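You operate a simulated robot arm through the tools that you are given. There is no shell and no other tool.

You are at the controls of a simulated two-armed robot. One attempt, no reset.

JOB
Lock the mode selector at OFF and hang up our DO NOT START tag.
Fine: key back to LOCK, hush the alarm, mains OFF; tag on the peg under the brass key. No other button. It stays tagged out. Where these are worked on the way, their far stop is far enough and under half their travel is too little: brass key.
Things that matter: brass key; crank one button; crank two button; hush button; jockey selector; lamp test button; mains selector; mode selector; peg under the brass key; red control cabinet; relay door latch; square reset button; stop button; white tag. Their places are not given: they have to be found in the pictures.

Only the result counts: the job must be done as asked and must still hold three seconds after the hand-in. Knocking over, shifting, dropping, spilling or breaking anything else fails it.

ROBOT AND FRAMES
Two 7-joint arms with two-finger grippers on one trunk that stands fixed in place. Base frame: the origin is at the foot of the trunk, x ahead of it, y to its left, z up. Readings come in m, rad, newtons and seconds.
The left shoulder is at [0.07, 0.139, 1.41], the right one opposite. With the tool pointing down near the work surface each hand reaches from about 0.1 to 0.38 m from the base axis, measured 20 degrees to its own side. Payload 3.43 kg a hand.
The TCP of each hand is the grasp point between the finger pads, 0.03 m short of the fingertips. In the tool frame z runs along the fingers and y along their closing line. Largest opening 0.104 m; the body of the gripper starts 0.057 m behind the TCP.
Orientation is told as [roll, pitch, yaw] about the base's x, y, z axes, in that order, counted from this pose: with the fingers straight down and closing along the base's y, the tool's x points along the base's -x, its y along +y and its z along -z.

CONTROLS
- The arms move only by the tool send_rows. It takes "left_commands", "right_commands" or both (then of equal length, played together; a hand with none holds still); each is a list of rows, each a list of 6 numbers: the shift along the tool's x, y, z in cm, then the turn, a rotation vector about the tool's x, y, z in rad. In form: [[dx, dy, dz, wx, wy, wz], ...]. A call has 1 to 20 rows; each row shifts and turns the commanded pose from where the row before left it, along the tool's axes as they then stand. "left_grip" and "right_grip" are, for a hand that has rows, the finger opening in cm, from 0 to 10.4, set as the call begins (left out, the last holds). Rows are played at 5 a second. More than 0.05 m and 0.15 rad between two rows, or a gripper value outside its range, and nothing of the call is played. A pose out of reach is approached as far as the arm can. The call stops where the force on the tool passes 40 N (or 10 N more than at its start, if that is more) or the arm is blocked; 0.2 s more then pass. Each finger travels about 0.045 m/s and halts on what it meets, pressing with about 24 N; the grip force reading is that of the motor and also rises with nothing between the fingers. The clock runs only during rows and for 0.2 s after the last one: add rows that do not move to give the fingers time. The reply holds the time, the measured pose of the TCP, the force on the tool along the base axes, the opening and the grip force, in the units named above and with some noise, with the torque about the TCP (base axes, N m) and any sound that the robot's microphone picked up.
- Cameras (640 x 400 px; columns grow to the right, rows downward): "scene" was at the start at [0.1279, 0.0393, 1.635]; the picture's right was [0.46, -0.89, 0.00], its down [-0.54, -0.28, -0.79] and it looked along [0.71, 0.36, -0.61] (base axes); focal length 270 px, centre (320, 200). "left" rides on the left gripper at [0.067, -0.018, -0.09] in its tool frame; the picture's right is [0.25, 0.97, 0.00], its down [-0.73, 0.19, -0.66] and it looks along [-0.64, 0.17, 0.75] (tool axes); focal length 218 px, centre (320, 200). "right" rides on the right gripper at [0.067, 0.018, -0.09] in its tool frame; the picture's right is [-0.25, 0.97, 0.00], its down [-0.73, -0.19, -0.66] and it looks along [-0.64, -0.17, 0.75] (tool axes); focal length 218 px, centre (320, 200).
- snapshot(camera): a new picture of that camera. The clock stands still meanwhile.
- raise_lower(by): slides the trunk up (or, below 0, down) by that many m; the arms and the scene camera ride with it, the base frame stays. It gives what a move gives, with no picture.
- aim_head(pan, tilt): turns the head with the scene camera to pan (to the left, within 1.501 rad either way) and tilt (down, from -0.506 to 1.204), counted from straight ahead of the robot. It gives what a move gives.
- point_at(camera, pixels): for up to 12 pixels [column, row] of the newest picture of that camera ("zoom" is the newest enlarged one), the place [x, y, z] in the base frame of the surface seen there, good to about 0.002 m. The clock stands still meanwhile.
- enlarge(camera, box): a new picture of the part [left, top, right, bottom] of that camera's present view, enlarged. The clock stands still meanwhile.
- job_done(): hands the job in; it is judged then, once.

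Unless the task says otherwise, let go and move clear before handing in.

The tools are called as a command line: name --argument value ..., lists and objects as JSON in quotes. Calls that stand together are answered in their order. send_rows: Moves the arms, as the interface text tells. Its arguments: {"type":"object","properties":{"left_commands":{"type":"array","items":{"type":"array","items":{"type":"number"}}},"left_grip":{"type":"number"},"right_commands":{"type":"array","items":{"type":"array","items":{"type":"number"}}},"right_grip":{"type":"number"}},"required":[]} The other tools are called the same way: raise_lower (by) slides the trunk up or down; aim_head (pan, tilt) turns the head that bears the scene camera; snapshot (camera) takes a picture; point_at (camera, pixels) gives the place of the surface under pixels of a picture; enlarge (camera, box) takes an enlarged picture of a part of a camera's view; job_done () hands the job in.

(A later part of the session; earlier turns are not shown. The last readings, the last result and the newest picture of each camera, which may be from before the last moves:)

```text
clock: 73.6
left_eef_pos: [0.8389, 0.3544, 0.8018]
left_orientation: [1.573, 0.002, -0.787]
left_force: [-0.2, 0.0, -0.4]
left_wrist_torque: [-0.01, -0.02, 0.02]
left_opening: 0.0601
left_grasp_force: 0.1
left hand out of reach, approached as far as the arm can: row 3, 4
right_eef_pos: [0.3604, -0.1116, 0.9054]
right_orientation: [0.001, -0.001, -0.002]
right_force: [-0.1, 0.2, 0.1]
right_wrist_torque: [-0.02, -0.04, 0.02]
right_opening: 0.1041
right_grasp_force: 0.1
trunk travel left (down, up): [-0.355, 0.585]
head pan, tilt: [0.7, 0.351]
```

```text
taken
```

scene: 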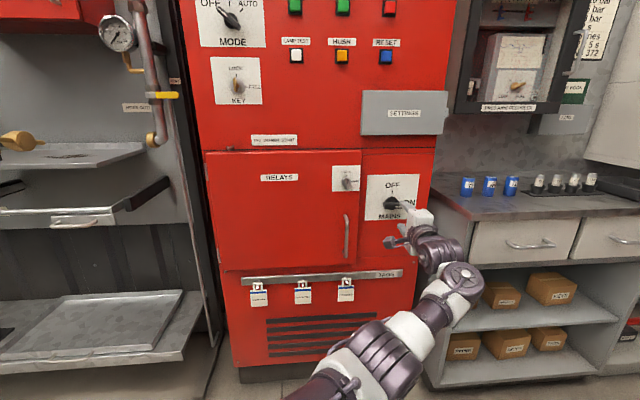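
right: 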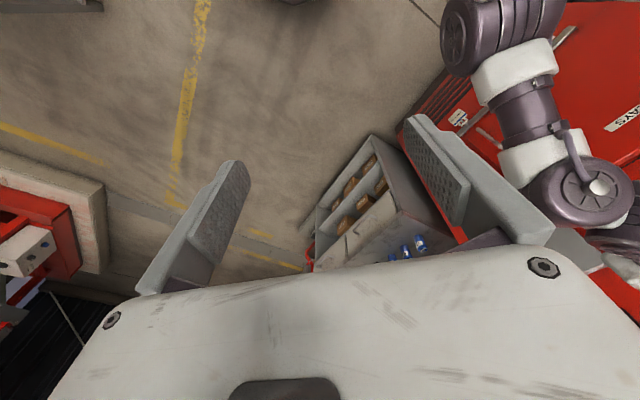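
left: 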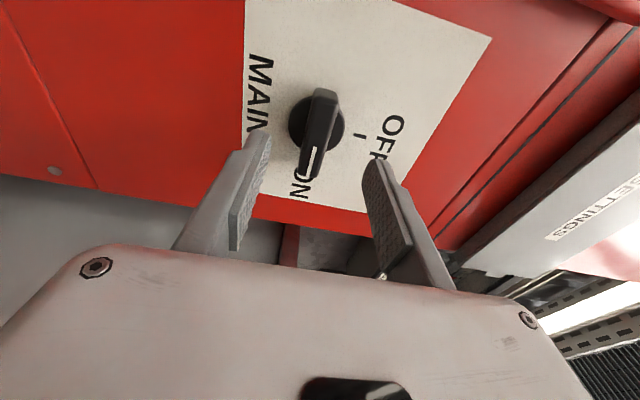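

The hand stops at n=0.844, still ~4 cm short. I'll look at whether the arm is fully stretched or just badly folded.

snapshot --camera "scene"

aim_head --pan 0.55 --tilt 0.8

snapshot --camera "scene"

```text
taken
```

scene: 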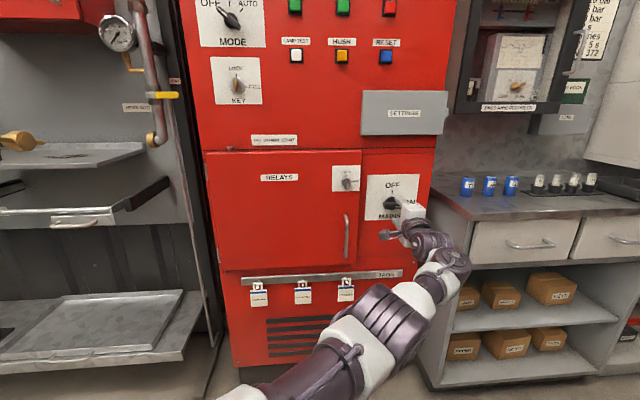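

```text
clock: 74.5
left_eef_pos: [0.8389, 0.3549, 0.8018]
left_orientation: [1.574, 0.001, -0.788]
left_force: [-0.6, -0.1, 0.6]
left_wrist_torque: [0.01, -0.01, -0.02]
left_opening: 0.0599
left_grasp_force: 0.0
right_eef_pos: [0.3613, -0.1112, 0.9049]
right_orientation: [0.002, 0.001, -0.002]
right_force: [0.6, -0.4, -0.1]
right_wrist_torque: [-0.01, -0.04, 0.01]
right_opening: 0.1041
right_grasp_force: 0.0
trunk travel left (down, up): [-0.355, 0.585]
head pan, tilt: [0.55, 0.799]
```

```text
taken
```

scene: 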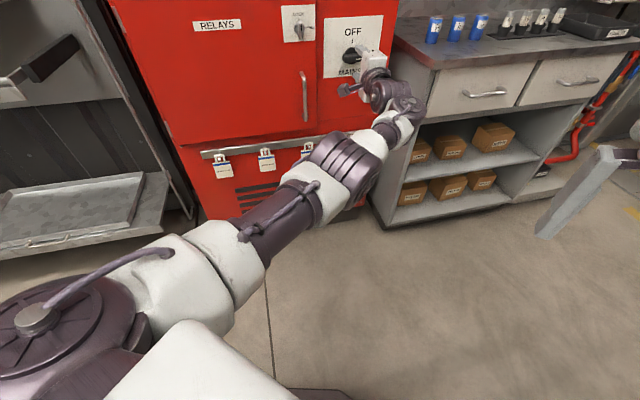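

The arm is practically straight, so squareness costs reach. The lever lies horizontal, so I can yaw the hand about 20° to the right (along the arm's line), straddle the lever and turn it with just the wrist roll. I'll back off, yaw, and advance again.

send_rows --left_commands '[[0, 0, -2, 0, 0, 0], [0, 0, 0, 0, -0.117, 0], [0, 0, 0, 0, -0.117, 0], [0, 0, 0, 0, -0.117, 0], [0.62, 0, 1.26, 0, 0, 0], [0.62, 0, 1.26, 0, 0, 0], [0, 0, 0, 0, 0, 0]]'

snapshot --camera "left"

```text
clock: 76.1
left_eef_pos: [0.8428, 0.3617, 0.8009]
left_orientation: [1.57, 0.004, -1.137]
left_force: [-0.2, -0.6, 0.4]
left_wrist_torque: [-0.04, -0.02, -0.02]
left_opening: 0.06
left_grasp_force: 0.1
right_eef_pos: [0.3616, -0.1118, 0.9053]
right_orientation: [0.003, 0.001, -0.003]
right_force: [0.5, 0.5, 1.1]
right_wrist_torque: [-0.01, 0.0, -0.02]
right_opening: 0.104
right_grasp_force: 0.0
trunk travel left (down, up): [-0.355, 0.585]
head pan, tilt: [0.55, 0.799]
```

```text
taken
```

left: 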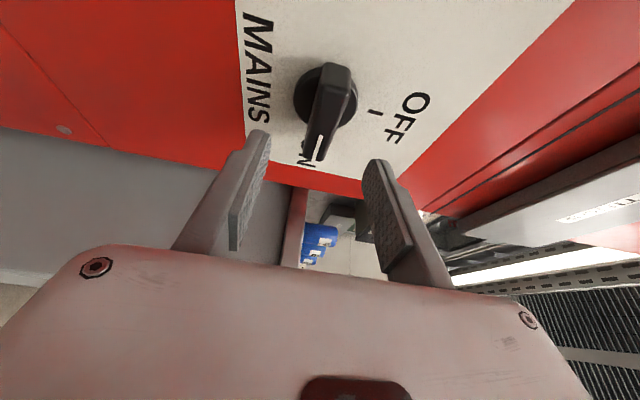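

In reach now (n=0.852, u=0.340). Continue in 2.8 cm.

send_rows --left_commands '[[0.62, 0, 1.26, 0, 0, 0], [0.5, 0, 1.2, 0, 0, 0], [0, 0, 0, 0, 0, 0]]'

snapshot --camera "left"

aim_head --pan 0.45 --tilt 0.35

snapshot --camera "scene"

```text
clock: 76.9
left_eef_pos: [0.8619, 0.3834, 0.801]
left_orientation: [1.57, 0.005, -1.139]
left_force: [0.1, -0.7, 0.0]
left_wrist_torque: [0.0, 0.01, -0.01]
left_opening: 0.0601
left_grasp_force: 0.1
right_eef_pos: [0.3625, -0.1122, 0.906]
right_orientation: [0.002, -0.001, -0.003]
right_force: [0.4, 0.1, 0.2]
right_wrist_torque: [-0.01, -0.01, 0.01]
right_opening: 0.1038
right_grasp_force: 0.0
trunk travel left (down, up): [-0.355, 0.585]
head pan, tilt: [0.55, 0.799]
```

```text
taken
```

left: 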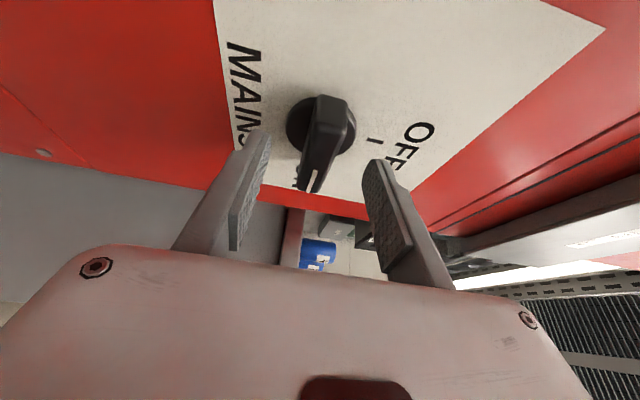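

```text
clock: 77.8
left_eef_pos: [0.8609, 0.3827, 0.8024]
left_orientation: [1.571, 0.005, -1.137]
left_force: [-0.2, 1.1, -0.9]
left_wrist_torque: [-0.02, -0.01, -0.03]
left_opening: 0.0598
left_grasp_force: 0.0
right_eef_pos: [0.3614, -0.1127, 0.9047]
right_orientation: [0.002, 0.001, -0.001]
right_force: [-0.3, 0.5, 0.2]
right_wrist_torque: [0.02, 0.0, -0.02]
right_opening: 0.1041
right_grasp_force: 0.0
trunk travel left (down, up): [-0.355, 0.585]
head pan, tilt: [0.45, 0.351]
```

```text
taken
```

scene: 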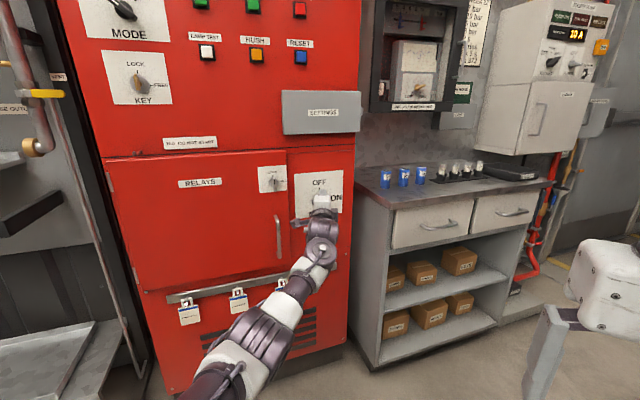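

TCP n=0.880, u=0.338. I'll go 5 mm deeper and 4 mm left to centre on the axis, then close onto the lever.

send_rows --left_commands '[[0.55, 0, 0.33, 0, 0, 0], [0, 0, 0, 0, 0, 0]]'

send_rows --left_commands '[[0, 0, 0, 0, 0, 0], [0, 0, 0, 0, 0, 0], [0, 0, 0, 0, 0, 0], [0, 0, 0, 0, 0, 0], [0, 0, 0, 0, 0, 0]]' --left_grip 0

snapshot --camera "left"

```text
clock: 78.4
left_eef_pos: [0.8611, 0.3894, 0.8015]
left_orientation: [1.571, 0.002, -1.138]
left_force: [0.1, -0.1, -0.4]
left_wrist_torque: [0.01, -0.02, 0.0]
left_opening: 0.0599
left_grasp_force: 0.0
right_eef_pos: [0.3616, -0.1122, 0.9048]
right_orientation: [0.0, -0.001, -0.001]
right_force: [0.4, 0.8, 0.1]
right_wrist_torque: [0.0, 0.0, -0.01]
right_opening: 0.1041
right_grasp_force: 0.0
trunk travel left (down, up): [-0.355, 0.585]
head pan, tilt: [0.45, 0.351]
```

```text
clock: 79.6
left_eef_pos: [0.8622, 0.3896, 0.8001]
left_orientation: [1.57, 0.003, -1.141]
left_force: [-5.1, -2.2, -6.5]
left_wrist_torque: [0.01, 0.15, 0.13]
left_opening: 0.0173
left_grasp_force: 44.8
right_eef_pos: [0.3617, -0.111, 0.9055]
right_orientation: [0.001, -0.002, -0.003]
right_force: [-0.5, 0.0, -1.6]
right_wrist_torque: [-0.02, 0.03, 0.02]
right_opening: 0.1041
right_grasp_force: 0.0
trunk travel left (down, up): [-0.355, 0.585]
head pan, tilt: [0.45, 0.351]
```

```text
taken
```

left: 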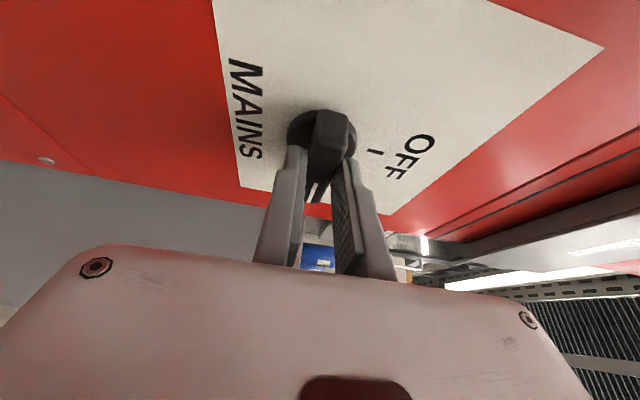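

The lever (17 mm thick) is held. I'll loosen to 2.2 cm for slack against the tilt and roll the wrist counter-clockwise, first 60°.

send_rows --left_commands '[[0, 0, 0, 0, 0, 0], [0, 0, 0, 0, 0, -0.1], [0, 0, 0, 0, 0, -0.1], [0, 0, 0, 0, 0, -0.1], [0, 0, 0, 0, 0, -0.1], [0, 0, 0, 0, 0, -0.1], [0, 0, 0, 0, 0, -0.1], [0, 0, 0, 0, 0, -0.1], [0, 0, 0, 0, 0, -0.1], [0, 0, 0, 0, 0, -0.1], [0, 0, 0, 0, 0, -0.1], [0, 0, 0, 0, 0, 0]]' --left_grip 2.2

snapshot --camera "left"

snapshot --camera "scene"

```text
clock: 82.2
left_eef_pos: [0.8608, 0.3875, 0.8025]
left_orientation: [1.569, -0.998, -1.136]
left_force: [1.8, -6.1, -5.0]
left_wrist_torque: [-0.02, 0.05, -0.11]
left_opening: 0.0261
left_grasp_force: 3.3
right_eef_pos: [0.3618, -0.1134, 0.9056]
right_orientation: [0.002, 0.001, -0.003]
right_force: [0.0, -0.9, -0.7]
right_wrist_torque: [-0.02, 0.02, -0.03]
right_opening: 0.104
right_grasp_force: 0.0
trunk travel left (down, up): [-0.355, 0.585]
head pan, tilt: [0.45, 0.351]
```

```text
taken
```

left: 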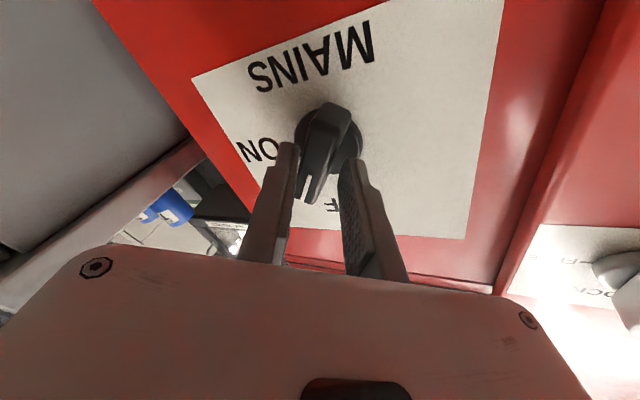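

```text
taken
```

scene: 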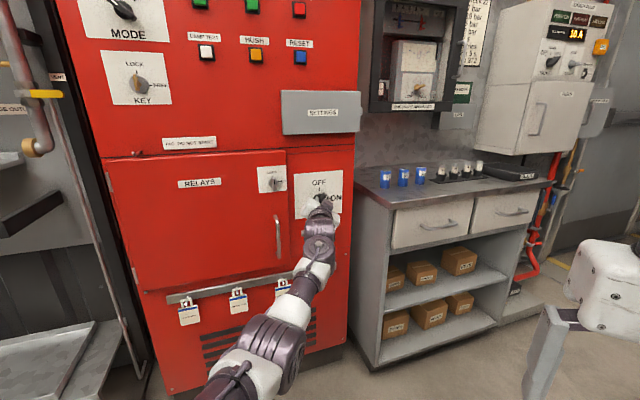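

The lever is following. I'll roll a further ~46°.

send_rows --left_commands '[[0, 0, 0, 0, 0, -0.1], [0, 0, 0, 0, 0, -0.1], [0, 0, 0, 0, 0, -0.1], [0, 0, 0, 0, 0, -0.1], [0, 0, 0, 0, 0, -0.1], [0, 0, 0, 0, 0, -0.1], [0, 0, 0, 0, 0, -0.1], [0, 0, 0, 0, 0, -0.1], [0, 0, 0, 0, 0, 0]]'

snapshot --camera "left"

enlarge --camera "scene" --box '[280, 150, 380, 230]'

```text
clock: 84.2
left_eef_pos: [0.8619, 0.3869, 0.8004]
left_orientation: [-1.563, -1.347, 1.995]
left_force: [3.9, -11.9, -4.0]
left_wrist_torque: [0.18, 0.16, -0.24]
left_opening: 0.0282
left_grasp_force: 4.8
right_eef_pos: [0.3634, -0.1135, 0.9028]
right_orientation: [0.002, 0.002, -0.001]
right_force: [0.6, 0.7, 0.0]
right_wrist_torque: [-0.02, -0.01, 0.0]
right_opening: 0.1043
right_grasp_force: 0.0
trunk travel left (down, up): [-0.355, 0.585]
head pan, tilt: [0.45, 0.351]
```

```text
taken
```

left: 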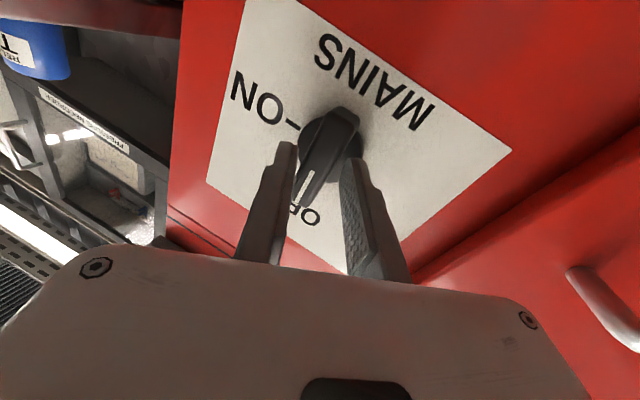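

```text
5.00 times, centred on (330, 190) of scene
```

zoom: 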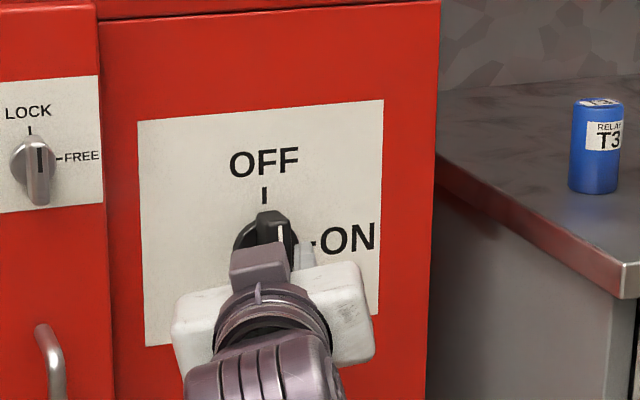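

The lever is nearly at OFF, perhaps 10° short, with little torque. A bit more.

send_rows --left_commands '[[0, 0, 0, 0, 0, -0.08], [0, 0, 0, 0, 0, -0.08], [0, 0, 0, 0, 0, -0.08], [0, 0, 0, 0, 0, 0]]'

snapshot --camera "left"

enlarge --camera "scene" --box '[280, 150, 380, 230]'

```text
clock: 85.2
left_eef_pos: [0.8614, 0.3852, 0.8006]
left_orientation: [-1.564, -1.109, 1.996]
left_force: [-4.5, -21.2, -9.9]
left_wrist_torque: [1.32, 0.41, 0.0]
left_opening: 0.0322
left_grasp_force: 44.6
right_eef_pos: [0.3618, -0.1146, 0.9045]
right_orientation: [0.004, 0.0, -0.001]
right_force: [0.3, 0.8, -0.4]
right_wrist_torque: [-0.02, 0.02, 0.01]
right_opening: 0.1037
right_grasp_force: 0.1
trunk travel left (down, up): [-0.355, 0.585]
head pan, tilt: [0.45, 0.351]
```

```text
taken
```

left: 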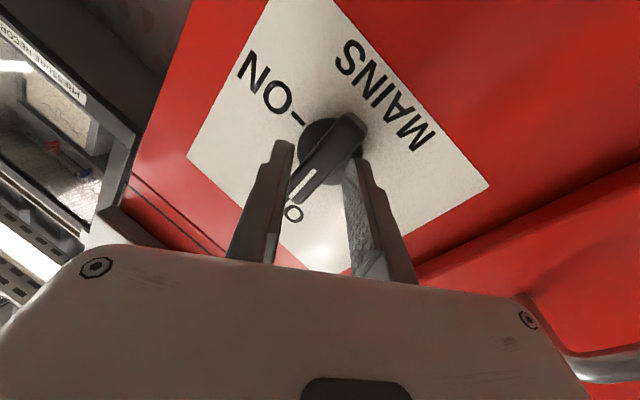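

```text
5.00 times, centred on (330, 190) of scene
```

zoom: 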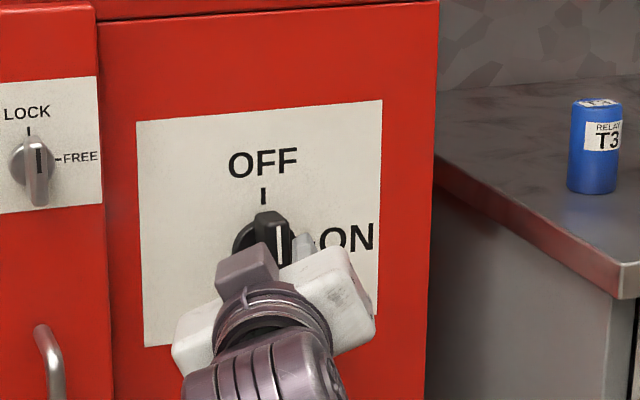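

Torque rose to ~1.4 N·m and the lever is vertical: OFF stop. Ease back, open, retreat.

send_rows --left_commands '[[0, 0, 0, 0, 0, 0.1], [0, 0, 0, 0, 0, 0.1], [0, 0, 0, 0, 0, 0]]'

send_rows --left_commands '[[0, 0, 0, 0, 0, 0], [0, 0, 0, 0, 0, 0], [0, 0, 0, 0, 0, 0], [0, 0, -2, 0, 0, 0], [0, 0, -3, 0, 0, 0], [0, 0, -3, 0, 0, 0], [0, 0, -2, 0, 0, 0], [0, 0, 0, 0, 0, 0]]' --left_grip 6.5

snapshot --camera "left"

snapshot --camera "scene"

```text
clock: 86.0
left_eef_pos: [0.8626, 0.3867, 0.8038]
left_orientation: [-1.586, -1.307, 2.016]
left_force: [6.7, -14.7, -0.7]
left_wrist_torque: [0.26, 0.07, -0.29]
left_opening: 0.0309
left_grasp_force: 7.6
right_eef_pos: [0.363, -0.1143, 0.9054]
right_orientation: [0.005, 0.002, -0.003]
right_force: [0.1, 0.7, -1.1]
right_wrist_torque: [0.04, -0.01, -0.03]
right_opening: 0.1039
right_grasp_force: 0.1
trunk travel left (down, up): [-0.355, 0.585]
head pan, tilt: [0.45, 0.351]
```

```text
clock: 87.8
left_eef_pos: [0.7695, 0.3457, 0.8031]
left_orientation: [-1.57, -1.305, 2.004]
left_force: [0.3, 0.6, 0.9]
left_wrist_torque: [0.0, 0.04, -0.01]
left_opening: 0.0651
left_grasp_force: 0.1
right_eef_pos: [0.3617, -0.1119, 0.9051]
right_orientation: [0.002, 0.0, -0.001]
right_force: [-0.2, -0.6, -0.1]
right_wrist_torque: [0.0, -0.03, 0.0]
right_opening: 0.104
right_grasp_force: 0.0
trunk travel left (down, up): [-0.355, 0.585]
head pan, tilt: [0.45, 0.351]
```

```text
taken
```

left: 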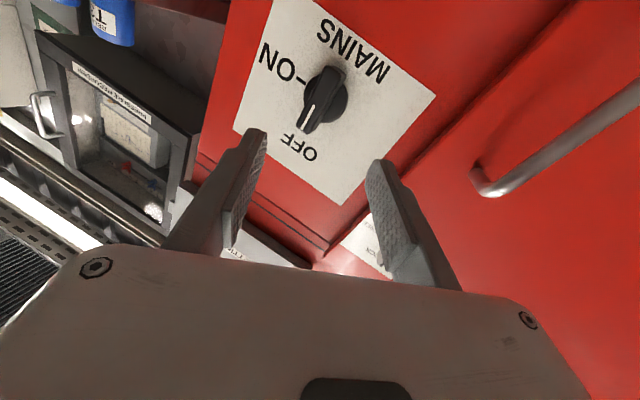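

```text
taken
```

scene: 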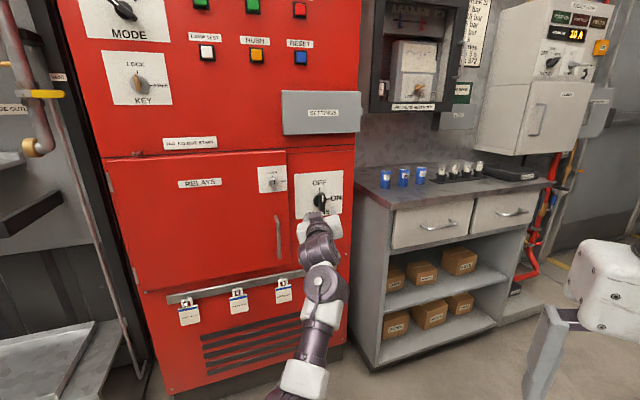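

The white mark now points to the OFF label (left picture 308,115). I'll check the display by tilting the head up.

aim_head --pan 0.6 --tilt 0.0

snapshot --camera "scene"

enlarge --camera "left" --box '[240, 0, 440, 220]'

```text
clock: 88.6
left_eef_pos: [0.7684, 0.3479, 0.8038]
left_orientation: [-1.572, -1.304, 2.006]
left_force: [-0.1, 0.3, -0.8]
left_wrist_torque: [-0.05, -0.04, -0.01]
left_opening: 0.0651
left_grasp_force: 0.1
right_eef_pos: [0.3616, -0.1128, 0.9059]
right_orientation: [0.001, 0.0, -0.003]
right_force: [0.2, 0.5, -0.1]
right_wrist_torque: [0.0, -0.02, 0.03]
right_opening: 0.1039
right_grasp_force: 0.2
trunk travel left (down, up): [-0.355, 0.585]
head pan, tilt: [0.6, 0.0]
```

```text
taken
```

scene: 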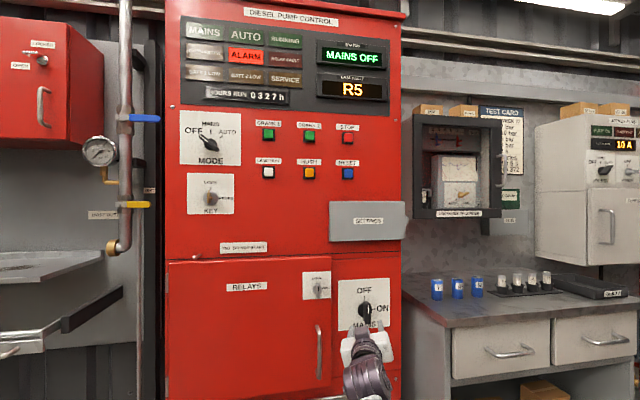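

```text
1.82 times, centred on (340, 110) of left
```

zoom: 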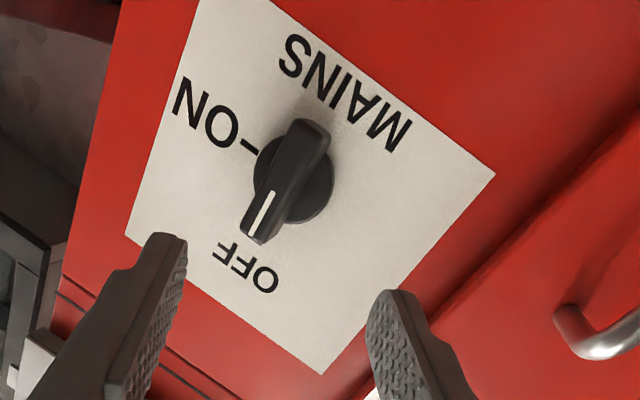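

Status reads MAINS OFF; key at LOCK, mode at OFF. Now for the tag: I'll square the hand up again and move it left to the tag column, staying clear of the relay door handle (front n≈0.863).

send_rows --left_commands '[[0, 0, -1, 0, 0, 0.133], [0, 0, 0, 0, 0, 0.133], [0, 0, 0, -0.117, 0, 0], [0, 0, 0, -0.117, 0, 0], [0, 0, 0, -0.117, 0, 0], [0, 4, 0, 0, 0, 0], [0, 4, 0, 0, 0, 0], [0, 4, 0, 0, 0, 0], [0, 4, 0, 0, 0, 0], [0, 4, 0, 0, 0, 0], [0, 4, 0, 0, 0, 0], [0, 4, 0, 0, 0, 0], [0, 4, 0, 0, 0, 0], [0, 4, 0, 0, 0, 0], [0, 3, 0, 0, 0, 0], [0, 0, 0, 0, 0, 0]]'

aim_head --pan 0.75 --tilt 0.5

snapshot --camera "scene"

```text
clock: 92.0
left_eef_pos: [0.4869, 0.6189, 0.8024]
left_orientation: [-1.165, -1.569, 1.949]
left_force: [0.2, -0.6, -0.2]
left_wrist_torque: [-0.01, -0.01, 0.0]
left_opening: 0.0651
left_grasp_force: 0.1
right_eef_pos: [0.3614, -0.1123, 0.9051]
right_orientation: [0.002, 0.001, -0.002]
right_force: [-0.3, 0.3, 1.1]
right_wrist_torque: [0.0, -0.01, -0.01]
right_opening: 0.1041
right_grasp_force: 0.1
trunk travel left (down, up): [-0.355, 0.585]
head pan, tilt: [0.6, 0.0]
```

```text
clock: 93.0
left_eef_pos: [0.4859, 0.6202, 0.8032]
left_orientation: [-1.993, -1.571, 2.777]
left_force: [-0.1, 0.6, -0.6]
left_wrist_torque: [0.0, -0.02, -0.03]
left_opening: 0.0651
left_grasp_force: 0.0
right_eef_pos: [0.3615, -0.1121, 0.9049]
right_orientation: [0.002, 0.001, -0.001]
right_force: [-0.5, 0.5, 0.3]
right_wrist_torque: [-0.01, 0.01, -0.01]
right_opening: 0.1041
right_grasp_force: 0.0
trunk travel left (down, up): [-0.355, 0.585]
head pan, tilt: [0.75, 0.499]
```

```text
taken
```

scene: 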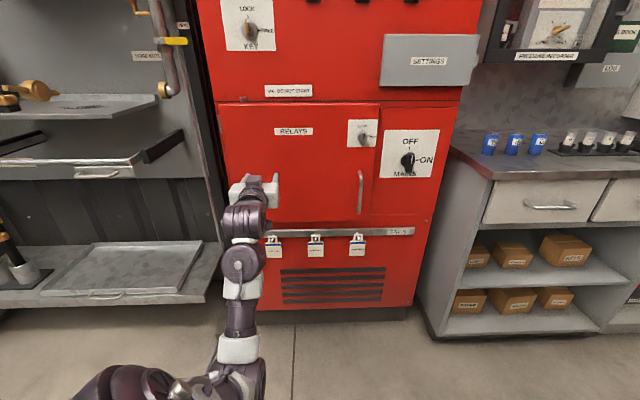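

The tag (scene 274,247) and the peg (near 233,100) are in view. I'll zoom on each.

enlarge --camera "scene" --box '[255, 220, 335, 270]'

enlarge --camera "scene" --box '[205, 70, 285, 120]'

```text
8.00 times, centred on (295, 245) of scene
```

zoom: 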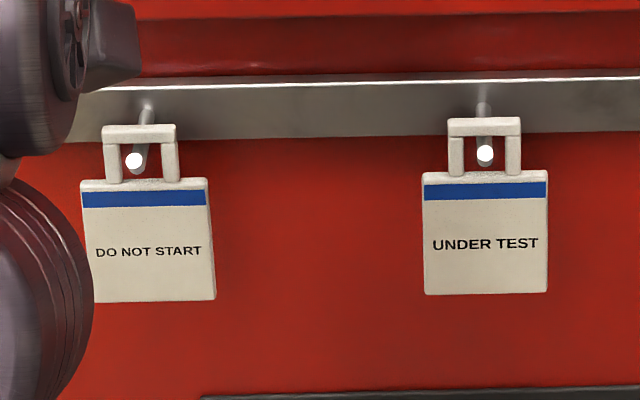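

```text
8.00 times, centred on (245, 95) of scene
```

zoom: 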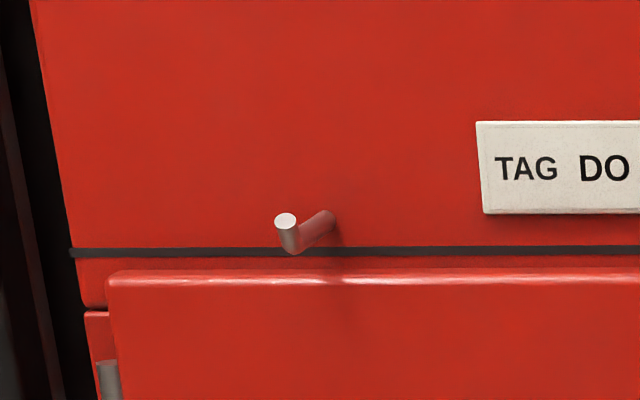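

The target peg is a rod with an upturned end; the rail pegs look like plain rods through the tags' loops. I'll measure both.

point_at --camera "zoom" --pixels '[[286, 220], [288, 240], [298, 250], [310, 235], [328, 215], [320, 228], [250, 180], [200, 290], [400, 275], [285, 214], [278, 222], [293, 222]]'

enlarge --camera "scene" --box '[255, 220, 305, 270]'

```text
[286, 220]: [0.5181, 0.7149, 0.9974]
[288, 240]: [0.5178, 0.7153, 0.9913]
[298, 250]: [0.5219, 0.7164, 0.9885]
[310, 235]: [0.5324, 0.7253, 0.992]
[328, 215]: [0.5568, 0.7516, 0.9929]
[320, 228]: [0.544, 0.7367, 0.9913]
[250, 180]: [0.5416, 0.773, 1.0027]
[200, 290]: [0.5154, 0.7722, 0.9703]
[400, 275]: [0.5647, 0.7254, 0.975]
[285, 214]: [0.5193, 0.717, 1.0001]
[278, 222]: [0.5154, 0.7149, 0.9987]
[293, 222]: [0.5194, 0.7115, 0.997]
```

```text
8.00 times, centred on (280, 245) of scene
```

zoom: 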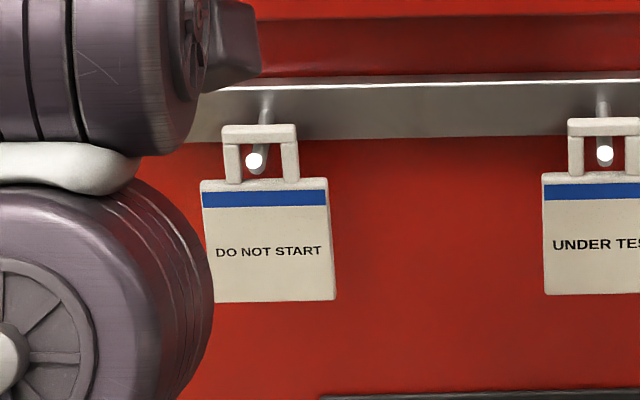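

Target peg: rod from the panel to n≈0.873 at u≈-0.138, z≈0.991, with a lip rising to z≈1.000. Now points on the tag.

point_at --camera "zoom" --pixels '[[259, 133], [232, 165], [290, 165], [254, 160], [265, 110], [206, 240], [332, 240], [265, 295], [268, 184], [265, 215], [262, 125], [350, 250]]'

point_at --camera "zoom" --pixels '[[225, 132], [293, 132], [205, 183], [325, 183], [207, 298], [334, 296], [245, 150], [276, 150], [262, 147], [266, 177], [258, 172], [264, 120]]'

```text
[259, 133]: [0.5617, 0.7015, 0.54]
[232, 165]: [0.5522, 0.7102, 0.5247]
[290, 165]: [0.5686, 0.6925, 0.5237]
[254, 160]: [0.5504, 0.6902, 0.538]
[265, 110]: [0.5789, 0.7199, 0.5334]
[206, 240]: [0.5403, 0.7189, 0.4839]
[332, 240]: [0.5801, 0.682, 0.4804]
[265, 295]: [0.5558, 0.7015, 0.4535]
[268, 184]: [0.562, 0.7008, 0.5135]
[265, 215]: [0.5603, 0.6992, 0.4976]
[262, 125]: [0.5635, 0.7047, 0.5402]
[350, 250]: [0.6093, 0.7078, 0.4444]
```

```text
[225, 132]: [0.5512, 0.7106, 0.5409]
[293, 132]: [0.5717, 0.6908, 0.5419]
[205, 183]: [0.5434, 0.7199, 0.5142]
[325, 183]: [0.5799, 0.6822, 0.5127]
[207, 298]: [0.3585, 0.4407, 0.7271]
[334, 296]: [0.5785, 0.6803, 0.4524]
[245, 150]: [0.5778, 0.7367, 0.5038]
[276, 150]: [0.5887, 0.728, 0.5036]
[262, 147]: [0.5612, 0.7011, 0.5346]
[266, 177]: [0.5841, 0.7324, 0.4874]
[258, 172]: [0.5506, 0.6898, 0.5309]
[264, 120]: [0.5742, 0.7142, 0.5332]
```

Tag front is at n≈0.891, body about 5.3 cm wide (u -0.126…-0.072, z 0.452–0.515), its loop over a hooked peg. Before lowering the trunk I'll check the elbow height.

point_at --camera "scene" --pixels '[[240, 350], [205, 390], [240, 265], [240, 310], [110, 385], [250, 380], [170, 385], [150, 240]]'

snapshot --camera "left"

```text
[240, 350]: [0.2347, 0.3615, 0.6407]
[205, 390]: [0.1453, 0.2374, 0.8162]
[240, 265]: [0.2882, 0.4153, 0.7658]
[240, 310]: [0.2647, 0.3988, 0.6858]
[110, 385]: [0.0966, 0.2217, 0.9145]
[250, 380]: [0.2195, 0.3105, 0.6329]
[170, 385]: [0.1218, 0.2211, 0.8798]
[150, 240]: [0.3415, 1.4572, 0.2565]
```

```text
taken
```

left: 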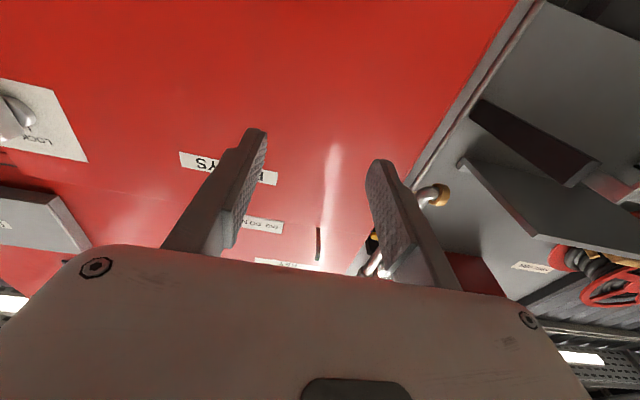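

Elbow is at z≈0.6, so lowering 0.3 m is safe. Lowering now and re-aiming the head at the tags.

raise_lower --by -0.3

aim_head --pan 0.8 --tilt 0.35

snapshot --camera "scene"

snapshot --camera "left"

```text
clock: 96.0
left_eef_pos: [0.4865, 0.6188, 0.5015]
left_orientation: [-2.112, -1.572, 2.895]
left_force: [0.1, -0.2, -0.4]
left_wrist_torque: [0.01, -0.03, 0.0]
left_opening: 0.0648
left_grasp_force: 0.1
right_eef_pos: [0.363, -0.1129, 0.6052]
right_orientation: [0.001, 0.001, -0.002]
right_force: [0.1, 0.2, 0.5]
right_wrist_torque: [0.02, 0.01, -0.01]
right_opening: 0.104
right_grasp_force: 0.1
trunk travel left (down, up): [-0.055, 0.885]
head pan, tilt: [0.75, 0.499]
```

```text
clock: 96.7
left_eef_pos: [0.4867, 0.6201, 0.5035]
left_orientation: [-1.985, -1.571, 2.768]
left_force: [-0.5, 0.6, 0.7]
left_wrist_torque: [0.04, 0.0, 0.01]
left_opening: 0.0649
left_grasp_force: 0.0
right_eef_pos: [0.362, -0.1123, 0.6051]
right_orientation: [0.002, -0.001, -0.003]
right_force: [0.4, 0.4, -0.5]
right_wrist_torque: [-0.04, -0.02, 0.02]
right_opening: 0.1041
right_grasp_force: 0.1
trunk travel left (down, up): [-0.055, 0.885]
head pan, tilt: [0.799, 0.351]
```

```text
taken
```

scene: 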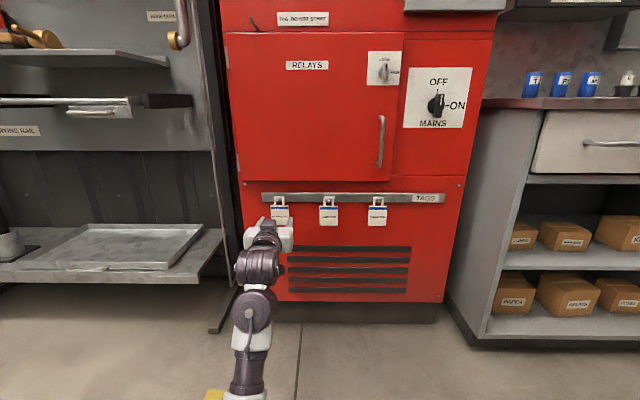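

```text
taken
```

left: 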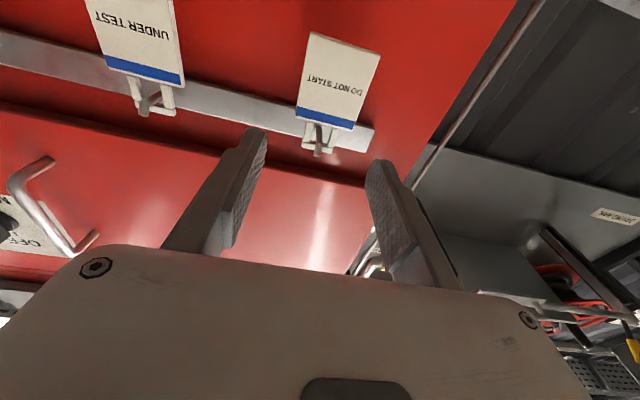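

Good view of the tag from both cameras. I'll zoom to see the hook shape and clearances.

enlarge --camera "left" --box '[280, 20, 400, 170]'

point_at --camera "zoom" --pixels '[[320, 100], [300, 270], [310, 320], [320, 300], [260, 250], [370, 270], [330, 40], [400, 130], [280, 300]]'

enlarge --camera "scene" --box '[260, 185, 310, 230]'

```text
2.67 times, centred on (340, 95) of left
```

zoom: 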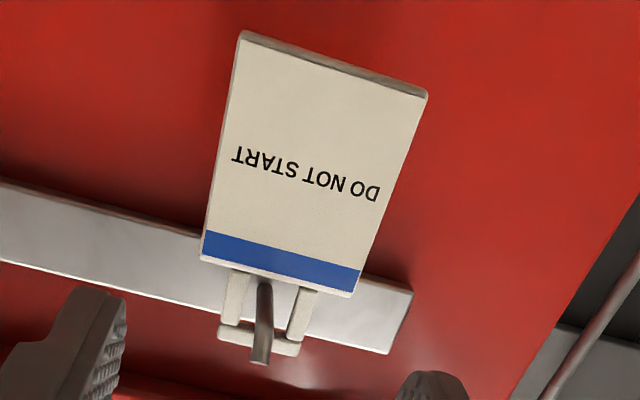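

```text
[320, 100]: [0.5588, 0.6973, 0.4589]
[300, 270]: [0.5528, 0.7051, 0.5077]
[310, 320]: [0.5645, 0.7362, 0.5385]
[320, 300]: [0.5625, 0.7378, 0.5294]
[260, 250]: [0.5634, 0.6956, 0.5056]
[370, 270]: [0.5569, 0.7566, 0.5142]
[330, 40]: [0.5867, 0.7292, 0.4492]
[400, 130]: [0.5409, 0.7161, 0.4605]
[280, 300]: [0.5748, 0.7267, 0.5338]
```

```text
8.89 times, centred on (285, 208) of scene
```

zoom: 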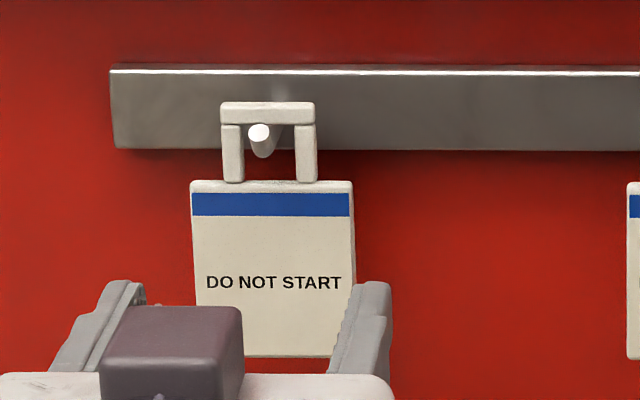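

The loop's opening (~18 mm) leaves room over the hook's ~5 mm lip, so a lift of ~8 mm should clear it. I'll open to 7.5 cm and advance to straddle the tag body's side edges.

send_rows --left_commands '[[0.85, 0.42, 0, 0, 0, 0], [0, 0, 2, 0, 0, 0], [0, 0, 2, 0, 0, 0], [0, 0, 1, 0, 0, 0], [0, 0, 0, 0, 0, 0]]' --left_grip 7.5

enlarge --camera "scene" --box '[260, 185, 310, 230]'

snapshot --camera "left"

```text
clock: 97.8
left_eef_pos: [0.52, 0.6568, 0.4954]
left_orientation: [-1.817, -1.569, 2.603]
left_force: [-0.2, -0.7, 1.4]
left_wrist_torque: [-0.01, 0.01, -0.02]
left_opening: 0.075
left_grasp_force: 0.1
right_eef_pos: [0.3627, -0.1115, 0.6065]
right_orientation: [0.003, -0.001, -0.002]
right_force: [0.1, 0.1, 0.2]
right_wrist_torque: [-0.01, 0.01, 0.0]
right_opening: 0.1041
right_grasp_force: 0.1
trunk travel left (down, up): [-0.055, 0.885]
head pan, tilt: [0.799, 0.351]
```

```text
8.89 times, centred on (285, 208) of scene
```

zoom: 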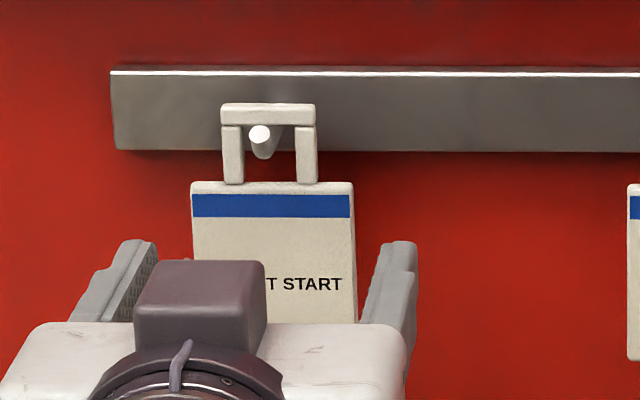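

```text
taken
```

left: 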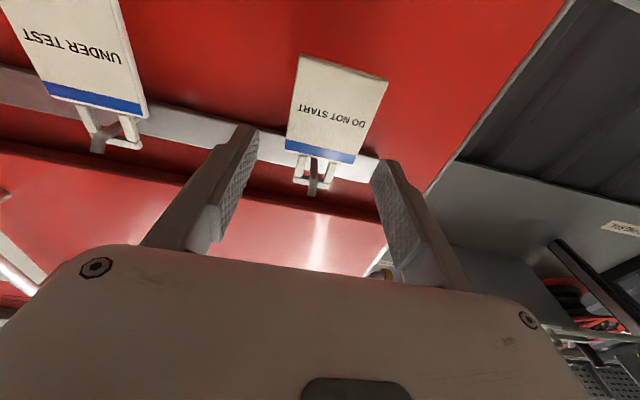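

The fingers straddle the tag's width. I'll advance 4.3 cm, then look before closing.

send_rows --left_commands '[[0, 0.2, 1.5, 0, 0, 0], [0, 0, 1.5, 0, 0, 0], [0, 0, 1.3, 0, 0, 0], [0, 0, 0, 0, 0, 0]]'

enlarge --camera "scene" --box '[260, 185, 310, 230]'

snapshot --camera "left"

```text
clock: 98.8
left_eef_pos: [0.5482, 0.6904, 0.4939]
left_orientation: [-1.946, -1.57, 2.732]
left_force: [0.0, 0.2, 0.7]
left_wrist_torque: [0.02, 0.01, -0.01]
left_opening: 0.0751
left_grasp_force: 0.1
right_eef_pos: [0.3619, -0.1131, 0.6041]
right_orientation: [0.003, -0.001, 0.0]
right_force: [-0.8, 0.8, -0.4]
right_wrist_torque: [0.0, 0.0, 0.0]
right_opening: 0.1038
right_grasp_force: 0.0
trunk travel left (down, up): [-0.055, 0.885]
head pan, tilt: [0.799, 0.351]
```

```text
8.89 times, centred on (285, 208) of scene
```

zoom: 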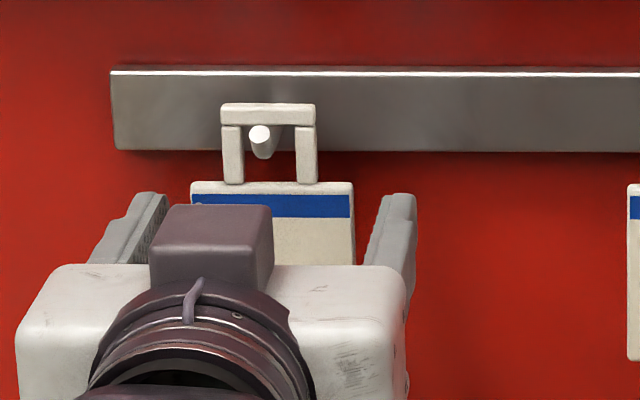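

```text
taken
```

left: 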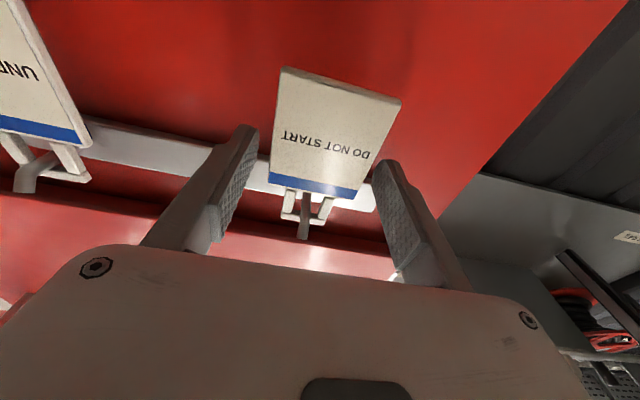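

TCP n=0.876, u=-0.1006, tag between the pads. Closing on its edges.

send_rows --left_commands '[[0, 0, 0, 0, 0, 0], [0, 0, 0, 0, 0, 0], [0, 0, 0, 0, 0, 0], [0, 0, 0, 0, 0, 0]]' --left_grip 4.5

snapshot --camera "left"

enlarge --camera "scene" --box '[260, 185, 310, 230]'

```text
clock: 99.8
left_eef_pos: [0.5486, 0.6909, 0.4955]
left_orientation: [-2.259, -1.572, 3.043]
left_force: [1.4, 0.1, 0.2]
left_wrist_torque: [-0.06, -0.03, 0.0]
left_opening: 0.0548
left_grasp_force: 24.1
right_eef_pos: [0.362, -0.1127, 0.6039]
right_orientation: [0.002, 0.001, -0.001]
right_force: [-0.3, 0.3, -0.5]
right_wrist_torque: [-0.01, -0.03, -0.02]
right_opening: 0.104
right_grasp_force: 0.1
trunk travel left (down, up): [-0.055, 0.885]
head pan, tilt: [0.799, 0.351]
```

```text
taken
```

left: 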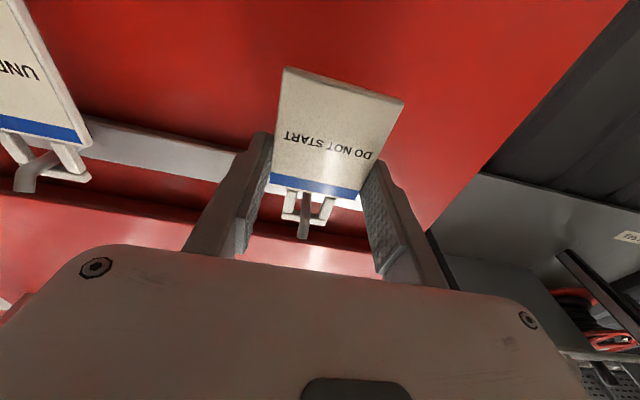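

```text
8.89 times, centred on (285, 208) of scene
```

zoom: 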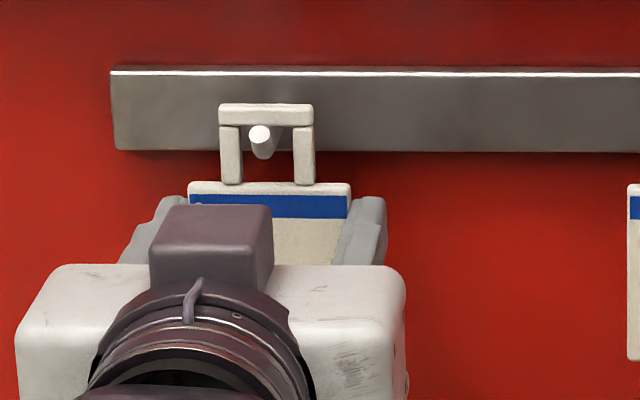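

Tag held at 54.8 mm, 24 N. Lift 8 mm in small steps.

send_rows --left_commands '[[-0.2, 0, 0, 0, 0, 0], [-0.2, 0, 0, 0, 0, 0], [-0.2, 0, 0, 0, 0, 0], [-0.2, 0, 0, 0, 0, 0], [0, 0, 0, 0, 0, 0]]'

enlarge --camera "scene" --box '[260, 185, 310, 230]'

enlarge --camera "left" --box '[230, 50, 430, 260]'

```text
clock: 101.0
left_eef_pos: [0.548, 0.6895, 0.5047]
left_orientation: [-1.827, -1.57, 2.61]
left_force: [-0.2, -0.6, -0.7]
left_wrist_torque: [-0.01, -0.01, 0.0]
left_opening: 0.0549
left_grasp_force: 23.9
right_eef_pos: [0.36, -0.1126, 0.6049]
right_orientation: [0.001, 0.0, -0.003]
right_force: [-0.1, 0.4, 0.1]
right_wrist_torque: [-0.05, -0.02, 0.0]
right_opening: 0.1038
right_grasp_force: 0.0
trunk travel left (down, up): [-0.055, 0.885]
head pan, tilt: [0.799, 0.351]
```

```text
8.89 times, centred on (285, 208) of scene
```

zoom: 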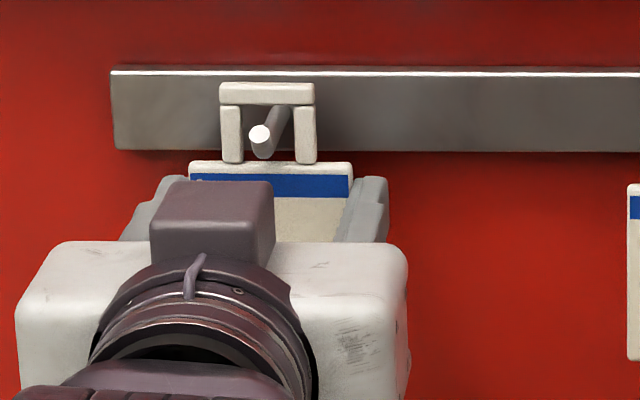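

```text
1.90 times, centred on (330, 155) of left
```

zoom: 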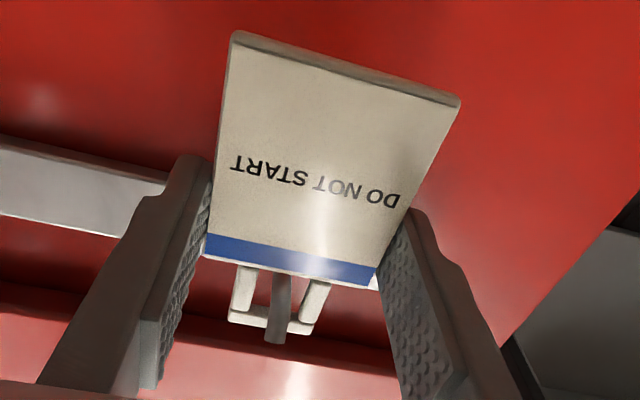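

The hook tip needs a couple of mm more under the bar (perspective considered). Lift 2.5 mm more, then draw the tag straight out.

send_rows --left_commands '[[-0.25, 0, 0, 0, 0, 0], [0, 0, -0.7, 0, 0, 0], [0, 0, -0.7, 0, 0, 0], [0, 0, -0.4, 0, 0, 0], [0, 0, 0, 0, 0, 0]]'

enlarge --camera "scene" --box '[260, 185, 310, 230]'

```text
clock: 102.2
left_eef_pos: [0.5345, 0.678, 0.5051]
left_orientation: [-1.426, -1.572, 2.212]
left_force: [0.5, 0.4, 0.5]
left_wrist_torque: [-0.01, -0.01, 0.0]
left_opening: 0.0549
left_grasp_force: 24.3
right_eef_pos: [0.3609, -0.1113, 0.6053]
right_orientation: [0.002, 0.0, 0.0]
right_force: [0.8, 0.5, -0.2]
right_wrist_torque: [0.02, -0.03, 0.01]
right_opening: 0.104
right_grasp_force: 0.2
trunk travel left (down, up): [-0.055, 0.885]
head pan, tilt: [0.799, 0.351]
```

```text
8.89 times, centred on (285, 208) of scene
```

zoom: 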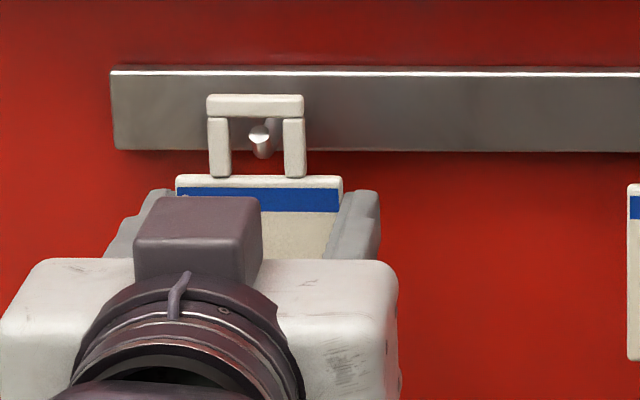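

The hook tip is inside the loop opening, no contact force. Continue pulling straight out.

send_rows --left_commands '[[0, 0, -0.7, 0, 0, 0], [0, 0, -0.7, 0, 0, 0], [0, 0, -1.5, 0, 0, 0], [0, 0, -2, 0, 0, 0], [0, 0, -2, 0, 0, 0], [0, 0, 0, 0, 0, 0]]'

snapshot --camera "scene"

snapshot --camera "left"

```text
clock: 103.7
left_eef_pos: [0.4858, 0.6292, 0.5052]
left_orientation: [-0.928, -1.567, 1.709]
left_force: [0.1, -0.3, 0.2]
left_wrist_torque: [0.0, -0.03, 0.01]
left_opening: 0.0549
left_grasp_force: 24.2
right_eef_pos: [0.3613, -0.1124, 0.6054]
right_orientation: [0.001, -0.001, -0.003]
right_force: [-0.2, 0.0, -1.0]
right_wrist_torque: [0.03, 0.0, 0.02]
right_opening: 0.104
right_grasp_force: 0.0
trunk travel left (down, up): [-0.055, 0.885]
head pan, tilt: [0.799, 0.351]
```

```text
taken
```

scene: 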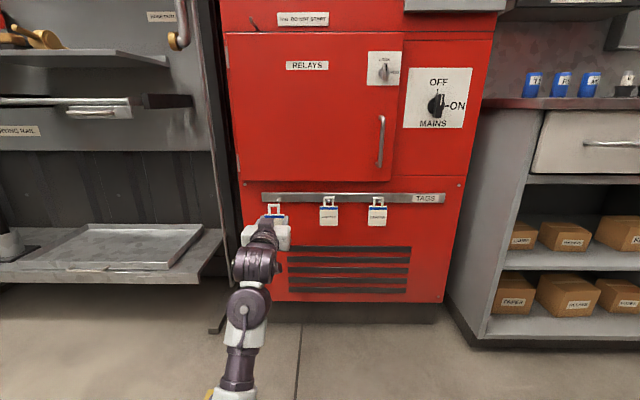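

```text
taken
```

left: 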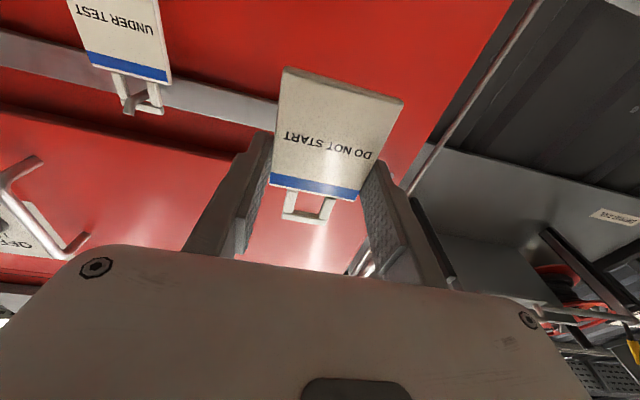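

The tag is free of the rail and held firmly. I'll raise the trunk 0.45 m to bring it to the target peg's height and look.

raise_lower --by 0.45

snapshot --camera "scene"

snapshot --camera "left"

```text
refused: 0.45 is not a number from -0.4 to 0.4
```

```text
taken
```

scene: 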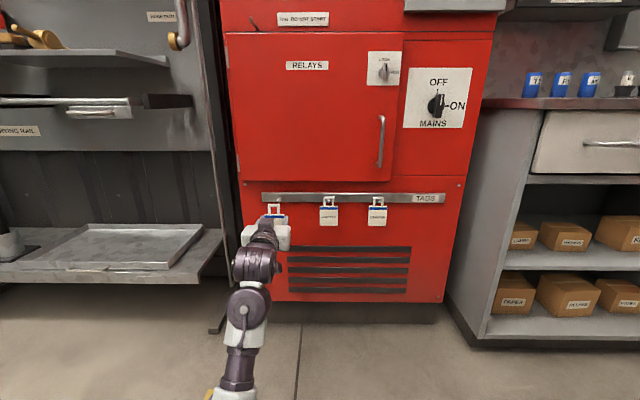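

```text
taken
```

left: 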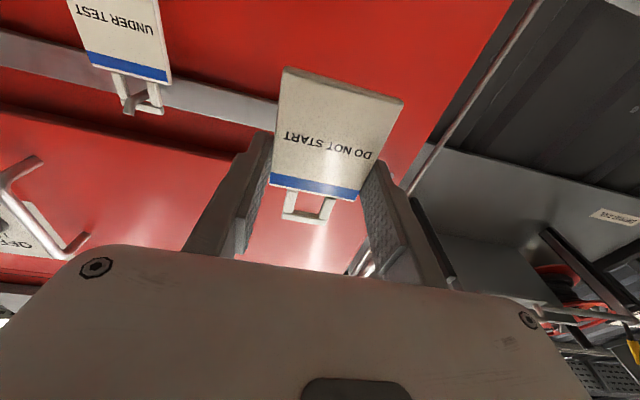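

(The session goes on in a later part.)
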